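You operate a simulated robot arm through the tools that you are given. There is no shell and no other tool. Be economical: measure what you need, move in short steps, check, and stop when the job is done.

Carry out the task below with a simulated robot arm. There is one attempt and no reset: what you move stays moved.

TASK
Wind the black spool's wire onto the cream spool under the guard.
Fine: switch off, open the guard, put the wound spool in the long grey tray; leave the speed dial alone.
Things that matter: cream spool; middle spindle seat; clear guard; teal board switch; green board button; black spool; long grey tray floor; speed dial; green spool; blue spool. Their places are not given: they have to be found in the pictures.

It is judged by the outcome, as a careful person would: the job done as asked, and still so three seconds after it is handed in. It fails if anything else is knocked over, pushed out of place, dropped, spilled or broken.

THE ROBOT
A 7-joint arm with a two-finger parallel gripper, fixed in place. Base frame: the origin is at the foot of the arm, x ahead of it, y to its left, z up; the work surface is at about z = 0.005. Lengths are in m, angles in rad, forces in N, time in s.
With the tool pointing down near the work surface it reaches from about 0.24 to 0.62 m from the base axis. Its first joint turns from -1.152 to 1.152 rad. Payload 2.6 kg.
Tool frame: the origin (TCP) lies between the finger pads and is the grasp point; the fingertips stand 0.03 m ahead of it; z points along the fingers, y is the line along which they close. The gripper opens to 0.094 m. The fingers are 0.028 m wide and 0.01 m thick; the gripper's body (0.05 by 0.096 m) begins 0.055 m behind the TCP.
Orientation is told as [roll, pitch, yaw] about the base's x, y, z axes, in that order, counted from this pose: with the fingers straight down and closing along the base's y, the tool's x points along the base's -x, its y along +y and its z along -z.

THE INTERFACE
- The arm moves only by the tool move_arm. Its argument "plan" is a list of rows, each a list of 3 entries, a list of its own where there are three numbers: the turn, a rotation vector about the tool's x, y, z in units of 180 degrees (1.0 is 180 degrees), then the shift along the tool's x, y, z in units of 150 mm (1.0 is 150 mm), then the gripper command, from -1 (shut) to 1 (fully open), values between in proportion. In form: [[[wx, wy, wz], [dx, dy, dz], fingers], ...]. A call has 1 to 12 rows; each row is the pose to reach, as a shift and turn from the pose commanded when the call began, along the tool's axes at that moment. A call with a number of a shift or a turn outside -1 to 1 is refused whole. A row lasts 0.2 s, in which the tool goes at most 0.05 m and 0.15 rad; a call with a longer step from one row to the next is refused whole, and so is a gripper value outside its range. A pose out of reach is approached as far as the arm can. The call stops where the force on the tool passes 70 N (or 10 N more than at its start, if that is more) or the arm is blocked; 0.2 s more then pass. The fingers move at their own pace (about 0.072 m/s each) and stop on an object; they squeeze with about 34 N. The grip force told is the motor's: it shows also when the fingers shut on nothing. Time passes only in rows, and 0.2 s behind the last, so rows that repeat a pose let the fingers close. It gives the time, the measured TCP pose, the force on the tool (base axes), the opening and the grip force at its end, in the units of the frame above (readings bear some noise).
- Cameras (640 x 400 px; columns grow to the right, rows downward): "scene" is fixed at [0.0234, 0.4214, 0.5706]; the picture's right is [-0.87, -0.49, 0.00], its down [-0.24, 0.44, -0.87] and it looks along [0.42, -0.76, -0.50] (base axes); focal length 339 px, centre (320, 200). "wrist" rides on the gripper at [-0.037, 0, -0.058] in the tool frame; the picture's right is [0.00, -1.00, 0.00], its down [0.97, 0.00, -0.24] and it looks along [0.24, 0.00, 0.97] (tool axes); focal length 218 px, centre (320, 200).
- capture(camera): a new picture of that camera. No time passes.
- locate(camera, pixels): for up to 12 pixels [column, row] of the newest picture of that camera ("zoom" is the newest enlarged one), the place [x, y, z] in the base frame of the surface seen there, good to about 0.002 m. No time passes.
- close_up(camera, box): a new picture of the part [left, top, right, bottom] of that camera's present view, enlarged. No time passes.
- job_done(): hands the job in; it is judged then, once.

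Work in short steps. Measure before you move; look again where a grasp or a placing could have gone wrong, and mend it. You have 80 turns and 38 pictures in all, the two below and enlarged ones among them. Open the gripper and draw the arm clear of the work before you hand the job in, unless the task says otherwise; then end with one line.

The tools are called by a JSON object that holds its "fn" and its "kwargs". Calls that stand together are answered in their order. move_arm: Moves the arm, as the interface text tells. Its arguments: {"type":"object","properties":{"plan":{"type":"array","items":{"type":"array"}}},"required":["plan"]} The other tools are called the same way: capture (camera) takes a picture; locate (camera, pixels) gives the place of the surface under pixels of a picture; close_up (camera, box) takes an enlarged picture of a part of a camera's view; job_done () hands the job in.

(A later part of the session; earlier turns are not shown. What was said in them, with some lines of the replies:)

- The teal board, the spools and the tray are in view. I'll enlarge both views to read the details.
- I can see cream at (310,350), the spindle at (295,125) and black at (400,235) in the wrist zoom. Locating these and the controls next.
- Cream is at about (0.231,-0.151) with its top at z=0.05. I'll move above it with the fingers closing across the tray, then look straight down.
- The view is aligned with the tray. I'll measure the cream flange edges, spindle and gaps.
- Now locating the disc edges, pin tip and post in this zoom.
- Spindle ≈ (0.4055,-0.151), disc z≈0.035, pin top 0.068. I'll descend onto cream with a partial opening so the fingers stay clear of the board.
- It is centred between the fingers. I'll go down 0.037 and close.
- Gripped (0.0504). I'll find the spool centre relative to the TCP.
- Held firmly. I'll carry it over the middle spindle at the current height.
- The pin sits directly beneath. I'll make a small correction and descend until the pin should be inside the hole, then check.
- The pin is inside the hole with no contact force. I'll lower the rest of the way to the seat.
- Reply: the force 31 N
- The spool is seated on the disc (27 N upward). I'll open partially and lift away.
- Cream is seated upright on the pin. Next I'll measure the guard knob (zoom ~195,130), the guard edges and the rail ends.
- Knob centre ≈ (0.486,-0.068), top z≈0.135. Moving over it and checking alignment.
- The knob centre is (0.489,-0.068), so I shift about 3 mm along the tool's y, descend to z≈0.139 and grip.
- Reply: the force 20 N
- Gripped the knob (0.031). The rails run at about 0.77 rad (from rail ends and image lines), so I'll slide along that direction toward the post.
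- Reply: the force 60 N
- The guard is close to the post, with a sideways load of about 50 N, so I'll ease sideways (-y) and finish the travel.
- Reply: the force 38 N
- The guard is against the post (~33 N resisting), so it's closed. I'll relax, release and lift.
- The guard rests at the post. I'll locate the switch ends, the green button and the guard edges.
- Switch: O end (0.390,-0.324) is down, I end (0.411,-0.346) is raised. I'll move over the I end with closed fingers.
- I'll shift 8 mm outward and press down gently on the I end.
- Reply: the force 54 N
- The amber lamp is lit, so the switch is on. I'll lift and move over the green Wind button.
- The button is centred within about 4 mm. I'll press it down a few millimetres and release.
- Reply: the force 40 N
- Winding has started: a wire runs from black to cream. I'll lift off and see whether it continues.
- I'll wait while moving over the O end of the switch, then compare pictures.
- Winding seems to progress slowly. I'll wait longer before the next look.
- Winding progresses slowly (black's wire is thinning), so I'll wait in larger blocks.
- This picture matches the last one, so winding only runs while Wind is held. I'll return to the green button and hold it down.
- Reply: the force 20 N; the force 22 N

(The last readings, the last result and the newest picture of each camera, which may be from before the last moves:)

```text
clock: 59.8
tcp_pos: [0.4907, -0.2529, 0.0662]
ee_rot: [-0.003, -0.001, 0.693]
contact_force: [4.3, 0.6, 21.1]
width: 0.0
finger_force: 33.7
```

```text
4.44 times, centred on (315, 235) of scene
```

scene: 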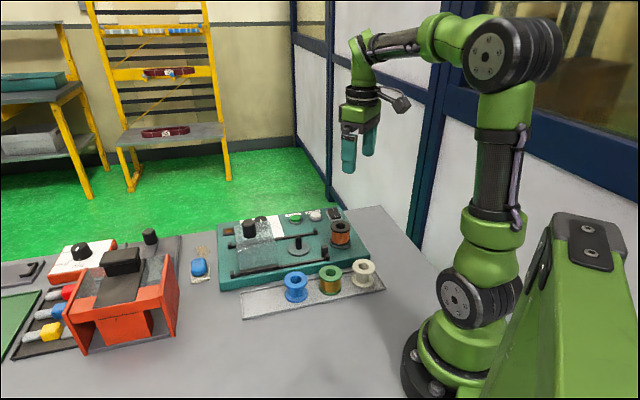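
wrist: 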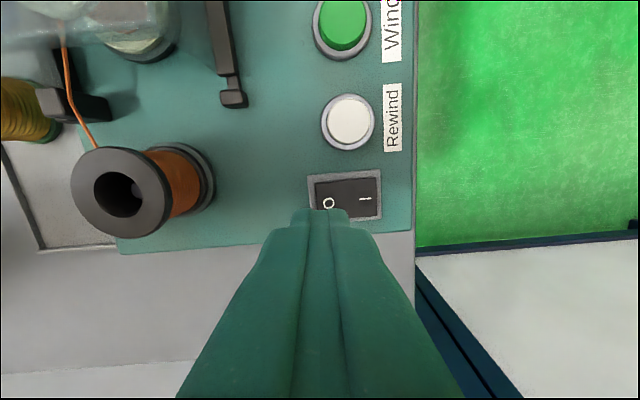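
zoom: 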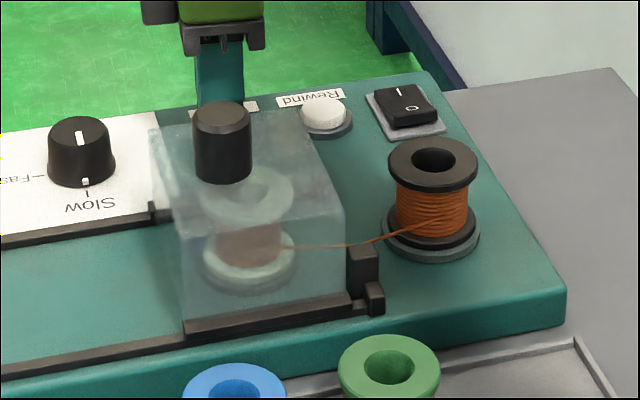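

Confirmed: black is thinning while the button is held. I'll keep holding.

{"fn": "move_arm", "kwargs": {"plan": [[[0, 0, 0], [0, 0, 0], -1], [[0, 0, 0], [0, 0, 0], -1], [[0, 0, 0], [0, 0, 0], -1], [[0, 0, 0], [0, 0, 0], -1], [[0, 0, 0], [0, 0, 0], -1], [[0, 0, 0], [0, 0, 0], -1], [[0, 0, 0], [0, 0, 0], -1], [[0, 0, 0], [0, 0, 0], -1], [[0, 0, 0], [0, 0, 0], -1], [[0, 0, 0], [0, 0, 0], -1], [[0, 0, 0], [0, 0, 0], -1], [[0, 0, 0], [0, 0, 0], -1]]}}

{"fn": "move_arm", "kwargs": {"plan": [[[0, 0, 0], [0, 0, 0], -1], [[0, 0, 0], [0, 0, 0], -1], [[0, 0, 0], [0, 0, 0], -1], [[0, 0, 0], [0, 0, 0], -1], [[0, 0, 0], [0, 0, 0], -1], [[0, 0, 0], [0, 0, 0], -1], [[0, 0, 0], [0, 0, 0], -1], [[0, 0, 0], [0, 0, 0], -1], [[0, 0, 0], [0, 0, 0], -1], [[0, 0, 0], [0, 0, 0], -1], [[0, 0, 0], [0, 0, 0], -1], [[0, 0, 0], [0, 0, 0], -1]]}}

{"fn": "move_arm", "kwargs": {"plan": [[[0, 0, 0], [0, 0, 0], -1], [[0, 0, 0], [0, 0, 0], -1], [[0, 0, 0], [0, 0, 0], -1], [[0, 0, 0], [0, 0, 0], -1], [[0, 0, 0], [0, 0, 0], -1], [[0, 0, 0], [0, 0, 0], -1], [[0, 0, 0], [0, 0, 0], -1], [[0, 0, 0], [0, 0, 0], -1], [[0, 0, 0], [0, 0, 0], -1], [[0, 0, 0], [0, 0, 0], -1], [[0, 0, 0], [0, 0, 0], -1], [[0, 0, 0], [0, 0, 0], -1]]}}

{"fn": "close_up", "kwargs": {"camera": "scene", "box": [270, 190, 360, 280]}}

```text
clock: 62.4
tcp_pos: [0.4903, -0.2541, 0.0651]
ee_rot: [0.0, -0.001, 0.694]
contact_force: [2.1, 1.1, 20.1]
width: 0.0
finger_force: 33.0
```

```text
clock: 65.0
tcp_pos: [0.4892, -0.2535, 0.0671]
ee_rot: [-0.002, -0.003, 0.693]
contact_force: [2.3, 0.6, 21.7]
width: 0.0
finger_force: 33.5
```

```text
clock: 67.6
tcp_pos: [0.4906, -0.2537, 0.0664]
ee_rot: [-0.002, -0.001, 0.693]
contact_force: [0.2, -0.3, 20.2]
width: 0.0
finger_force: 33.3
```

```text
4.44 times, centred on (315, 235) of scene
```

zoom: 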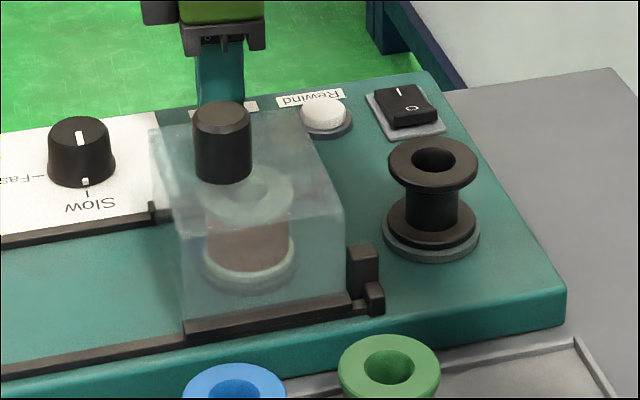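

The black spool is empty and all the wire is on cream. I'll release, move to the O end and press it off.

{"fn": "move_arm", "kwargs": {"plan": [[[0, 0, 0], [0, 0, -0.25], -1], [[0, 0, 0], [0, 0, -0.45], -1], [[0, 0, 0], [0.27, 0.02, -0.45], -1], [[0, 0, 0], [0.55, 0.045, -0.45], -1], [[0, 0, 0], [0.83, 0.066, -0.45], -1], [[0, 0, 0], [0.83, 0.066, -0.45], -1], [[0, 0, 0], [0.83, 0.066, -0.25], -1], [[0, 0, 0], [0.83, 0.066, -0.1], -1], [[0, 0, 0], [0.83, 0.066, -0.05], -1], [[0, 0, 0], [0.83, 0.066, -0.02], -1], [[0, 0, 0], [0.83, 0.066, 0.01], -1]]}}

{"fn": "move_arm", "kwargs": {"plan": [[[0, 0, 0], [0, 0, -0.25], -1], [[0, 0, 0], [0, 0, -0.5], -1], [[0, 0, 0], [0, 0, -0.7], -1]]}}

{"fn": "close_up", "kwargs": {"camera": "scene", "box": [200, 180, 380, 300]}}

```text
clock: 69.9
tcp_pos: [0.3871, -0.3263, 0.0713]
ee_rot: [0.0, -0.002, 0.687]
contact_force: [-3.3, 3.9, 9.7]
width: 0.0
finger_force: 32.9
stopped in row 11: the force on the tool passed its limit (the readings are from after the stop); the commanded pose is now the measured one
```

```text
clock: 70.7
tcp_pos: [0.3885, -0.3272, 0.1768]
ee_rot: [0.0, -0.003, 0.688]
contact_force: [0.4, 0.3, 0.0]
width: 0.0001
finger_force: 32.9
```

```text
3.33 times, centred on (290, 240) of scene
```

zoom: 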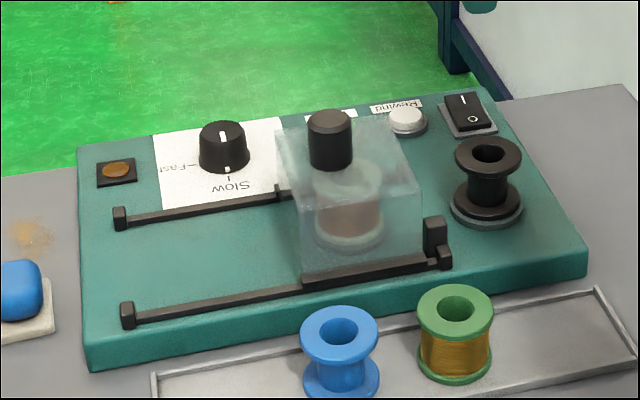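

The lamp is off. I'll re-measure the knob in this zoom before opening the guard.

{"fn": "locate", "kwargs": {"camera": "zoom", "pixels": [[330, 122], [312, 122], [348, 122], [330, 133], [330, 114], [127, 310], [302, 285]]}}

```text
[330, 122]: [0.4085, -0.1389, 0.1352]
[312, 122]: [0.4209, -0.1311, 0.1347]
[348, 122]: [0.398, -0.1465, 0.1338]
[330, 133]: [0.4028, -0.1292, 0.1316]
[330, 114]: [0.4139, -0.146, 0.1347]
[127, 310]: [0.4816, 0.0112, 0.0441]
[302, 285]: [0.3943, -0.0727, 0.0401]
```

I'll move above the knob (≈0.4125,-0.1405) with fingers partly open, aligning yaw with the rails.

{"fn": "move_arm", "kwargs": {"plan": [[[0, 0, 0], [0, 0, -0.1], -1], [[0, 0, -0.006], [-0.18, 0.17, -0.1], 0.3], [[0, 0, -0.012], [-0.36, 0.34, -0.1], 0.3], [[0, 0, -0.018], [-0.54, 0.51, -0.1], 0.3], [[0, 0, -0.024], [-0.72, 0.68, -0.1], 0.3], [[0, 0, -0.029], [-0.913, 0.858, -0.1], 0.3], [[0, 0, -0.029], [-0.913, 0.858, -0.1], 0.3]]}}

{"fn": "capture", "kwargs": {"camera": "wrist"}}

```text
clock: 72.3
tcp_pos: [0.4129, -0.14, 0.189]
ee_rot: [-0.002, -0.002, 0.777]
contact_force: [-0.2, 0.2, 0.3]
width: 0.0611
finger_force: 0.1
```

```text
4 pictures are left
```

wrist: 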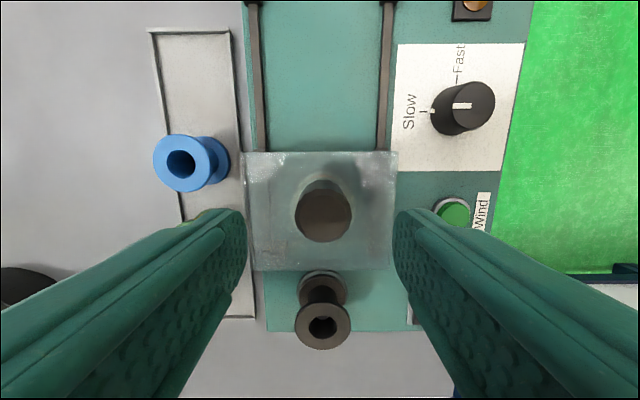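

The knob is centred. I'll descend, grip and slide the guard back 0.104 m to its starting place.

{"fn": "move_arm", "kwargs": {"plan": [[[0, 0, 0], [0, -0.005, 0.17], 0.3], [[0, 0, 0], [0, -0.005, 0.33], 0.3], [[0, 0, 0], [0, -0.005, 0.33], -1], [[0, 0, 0], [0, -0.005, 0.33], -1], [[0, 0, 0], [0, -0.005, 0.33], -1]]}}

{"fn": "move_arm", "kwargs": {"plan": [[[0, 0, 0], [-0.06, 0, 0], -1], [[0, 0, 0], [-0.15, 0.001, 0], -1], [[0, 0, 0], [-0.25, 0.002, 0], -1], [[0, 0, 0], [-0.35, 0.003, 0], -1], [[0, 0, 0], [-0.45, 0.004, 0], -1]]}}

```text
clock: 73.5
tcp_pos: [0.4121, -0.1427, 0.1426]
ee_rot: [-0.009, -0.005, 0.778]
contact_force: [32.0, -21.4, -10.8]
width: 0.0313
finger_force: 45.3
```

```text
clock: 74.7
tcp_pos: [0.46, -0.0947, 0.1416]
ee_rot: [-0.01, -0.003, 0.779]
contact_force: [25.3, -26.7, -3.7]
width: 0.0314
finger_force: 44.6
```

Sliding fine at about 45°, with a side load of 37 N. I'll ease -y slightly and finish.

{"fn": "move_arm", "kwargs": {"plan": [[[0, 0, 0], [-0.03, -0.01, 0], -1], [[0, 0, 0], [-0.1, -0.015, 0], -1], [[0, 0, 0], [-0.18, -0.015, 0], -1], [[0, 0, 0], [-0.25, -0.015, 0], -1], [[0, 0, 0], [-0.25, -0.015, 0], -1]]}}

```text
clock: 75.9
tcp_pos: [0.487, -0.0672, 0.1432]
ee_rot: [-0.003, -0.002, 0.779]
contact_force: [10.6, -16.4, 1.4]
width: 0.031
finger_force: 44.5
```

The guard is back at its starting place. I'll release, lift and return above the wound spool.

{"fn": "move_arm", "kwargs": {"plan": [[[0, 0, 0], [0, -0.01, 0], -1], [[0, 0, 0], [0, -0.01, 0], 0.3], [[0, 0, 0], [0, -0.01, 0], 0.3], [[0, 0, 0], [0, -0.01, -0.15], 0.3], [[0, 0, 0], [0, -0.01, -0.35], 0.4], [[0, 0, 0], [0.25, -0.015, -0.35], 0.4], [[0, 0, 0], [0.5, -0.02, -0.35], 0.4], [[0, 0, 0], [0.77, -0.02, -0.35], 0.4], [[0, 0, 0], [0.77, -0.02, -0.3], 0.4]]}}

{"fn": "capture", "kwargs": {"camera": "wrist"}}

```text
clock: 77.9
tcp_pos: [0.4073, -0.1506, 0.187]
ee_rot: [-0.001, -0.002, 0.777]
contact_force: [0.7, 0.2, 0.3]
width: 0.0659
finger_force: 0.0
```

```text
3 pictures are left
```

wrist: 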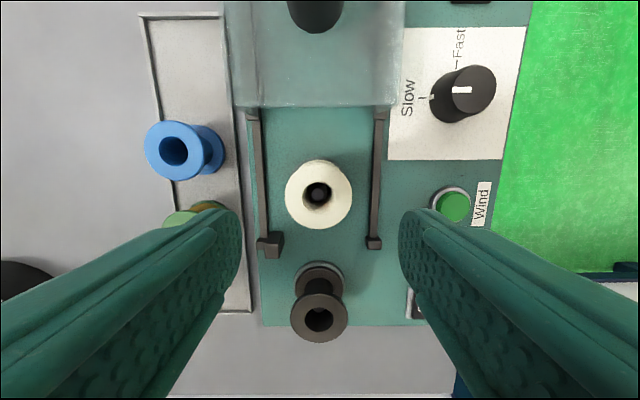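

I'll measure the spool, and the tray and its edges, from this picture.

{"fn": "locate", "kwargs": {"camera": "wrist", "pixels": [[318, 164], [318, 224], [289, 194], [348, 194], [160, 50], [222, 50], [185, 60], [180, 155], [215, 295], [250, 300], [150, 14]]}}

```text
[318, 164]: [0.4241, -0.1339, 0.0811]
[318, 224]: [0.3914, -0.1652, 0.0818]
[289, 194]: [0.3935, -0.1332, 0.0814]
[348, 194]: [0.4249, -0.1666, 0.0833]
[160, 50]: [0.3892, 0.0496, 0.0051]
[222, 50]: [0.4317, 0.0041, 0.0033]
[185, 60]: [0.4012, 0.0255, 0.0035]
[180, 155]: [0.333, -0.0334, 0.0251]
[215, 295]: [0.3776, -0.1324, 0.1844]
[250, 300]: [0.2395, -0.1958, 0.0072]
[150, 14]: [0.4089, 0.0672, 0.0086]
```

Spool centre (0.408,-0.150), aligned. I'll descend, grip and lift it off the pin.

{"fn": "move_arm", "kwargs": {"plan": [[[0, 0, 0], [0, 0, 0.25], 0.4], [[0, 0, 0], [0, 0, 0.5], 0.4], [[0, 0, 0], [0, 0, 0.65], 0.4], [[0, 0, 0], [0, 0, 0.69], 0.4], [[0, 0, 0], [0, 0, 0.69], -1], [[0, 0, 0], [0, 0, 0.69], -1], [[0, 0, 0], [0, 0, 0.69], -1]]}}

{"fn": "move_arm", "kwargs": {"plan": [[[0, 0, 0], [0, 0, -0.08], -1], [[0, 0, 0], [0, 0, -0.2], -1], [[0, 0, 0], [0, 0, -0.4], -1], [[0, 0, 0], [0, 0, -0.45], -1]]}}

```text
clock: 79.5
tcp_pos: [0.4065, -0.1503, 0.0839]
ee_rot: [0.0, -0.002, 0.778]
contact_force: [0.6, -0.4, 0.0]
width: 0.0512
finger_force: 34.4
```

```text
clock: 80.5
tcp_pos: [0.4069, -0.1496, 0.1503]
ee_rot: [0.001, -0.002, 0.776]
contact_force: [-0.6, -0.6, -1.0]
width: 0.051
finger_force: 33.7
```

Lifted (width 0.051). I'll carry it back over its original spot in the tray.

{"fn": "move_arm", "kwargs": {"plan": [[[0, 0, 0], [0.17, 0.164, 0], -1], [[0, 0, 0], [0.34, 0.328, 0], -1], [[0, 0, 0], [0.51, 0.492, 0], -1], [[0, 0, 0], [0.68, 0.656, 0], -1], [[0, 0, 0], [0.845, 0.821, 0], -1], [[0, 0, 0], [0.845, 0.821, 0.2], -1], [[0, 0, 0], [0.845, 0.821, 0.4], -1], [[0, 0, 0], [0.845, 0.821, 0.5], -1], [[0, 0, 0], [0.845, 0.821, 0.5], -1]]}}

{"fn": "capture", "kwargs": {"camera": "wrist"}}

```text
clock: 82.5
tcp_pos: [0.2271, -0.1529, 0.0763]
ee_rot: [-0.002, -0.002, 0.778]
contact_force: [0.3, 0.9, -0.6]
width: 0.0509
finger_force: 34.0
```

```text
2 pictures are left
```

wrist: 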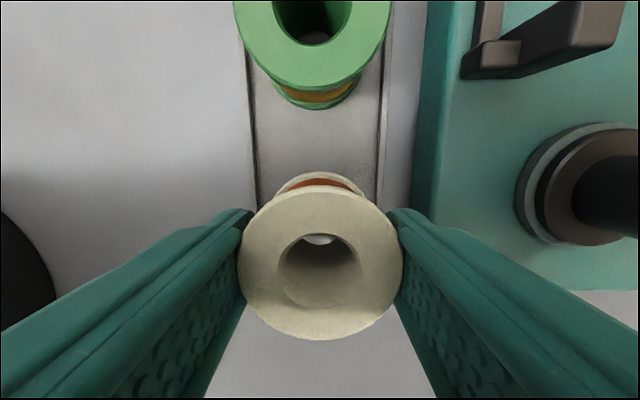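

It is centred across the tray (edges 256/382, spool 320). I'll shift 6 mm away from the end rim and lower it gently.

{"fn": "move_arm", "kwargs": {"plan": [[[0, 0, 0], [-0.04, 0, 0], -1], [[0, 0, 0], [-0.04, 0, 0.08], -1], [[0, 0, 0], [-0.04, 0, 0.13], -1], [[0, 0, 0], [-0.04, 0, 0.145], -1], [[0, 0, 0], [-0.04, 0, 0.155], -1], [[0, 0, 0], [-0.04, 0, 0.155], -1]]}}

```text
clock: 83.9
tcp_pos: [0.2334, -0.1478, 0.053]
ee_rot: [-0.002, -0.002, 0.777]
contact_force: [0.2, 0.4, 0.2]
width: 0.0508
finger_force: 33.6
```

No contact yet, so I'll lower in tiny steps.

{"fn": "move_arm", "kwargs": {"plan": [[[0, 0, 0], [0, 0, 0.008], -1], [[0, 0, 0], [0, 0, 0.016], -1], [[0, 0, 0], [0, 0, 0.02], -1]]}}

```text
clock: 84.7
tcp_pos: [0.2353, -0.1487, 0.0512]
ee_rot: [-0.004, -0.001, 0.777]
contact_force: [-5.3, -1.8, 27.0]
width: 0.051
finger_force: 34.1
```

Contact with the tray floor (27 N). I'll unload, release and lift.

{"fn": "move_arm", "kwargs": {"plan": [[[0, 0, 0], [0, 0, -0.01], -1], [[0, 0, 0], [0, 0, -0.01], 0.3], [[0, 0, 0], [0, 0, -0.01], 0.3], [[0, 0, 0], [0, 0, -0.2], 0.3], [[0, 0, 0], [0, 0, -0.5], 0.3], [[0, 0, 0], [0, 0, -0.8], 0.3], [[0, 0, 0], [0, 0, -1.0], 0.3], [[0, 0, 0], [0, 0, -1.0], 0.3]]}}

{"fn": "close_up", "kwargs": {"camera": "scene", "box": [200, 180, 400, 320]}}

```text
clock: 86.5
tcp_pos: [0.2368, -0.1505, 0.2009]
ee_rot: [-0.002, -0.001, 0.776]
contact_force: [0.6, 0.0, -0.2]
width: 0.0613
finger_force: 0.1
```

```text
2.86 times, centred on (300, 250) of scene
```

zoom: 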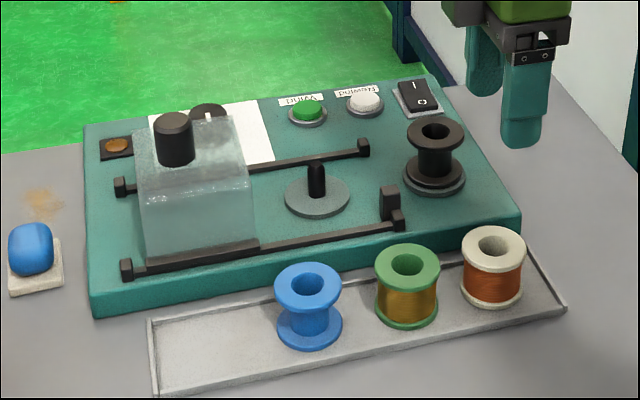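

The wound spool stands upright in the tray, the guard is open, the lamp is off and the dial is unchanged. I'll open fully, draw up and hand in.

{"fn": "move_arm", "kwargs": {"plan": [[[0, 0, 0], [0, 0, -0.25], 1], [[0, 0, 0], [0, 0, -0.5], 1], [[0, 0, 0], [0, 0, -0.5], 1]]}}

{"fn": "job_done", "kwargs": {}}

```text
clock: 87.3
tcp_pos: [0.2358, -0.1465, 0.2744]
ee_rot: [-0.001, -0.002, 0.778]
contact_force: [0.4, 0.2, 0.8]
width: 0.094
finger_force: 0.1
```

```text
The job is handed in.
```

The black spool's wire is now all on the cream spool, which stands upright in the long grey tray; the board is switched off, the guard is open, and the speed dial was not touched.
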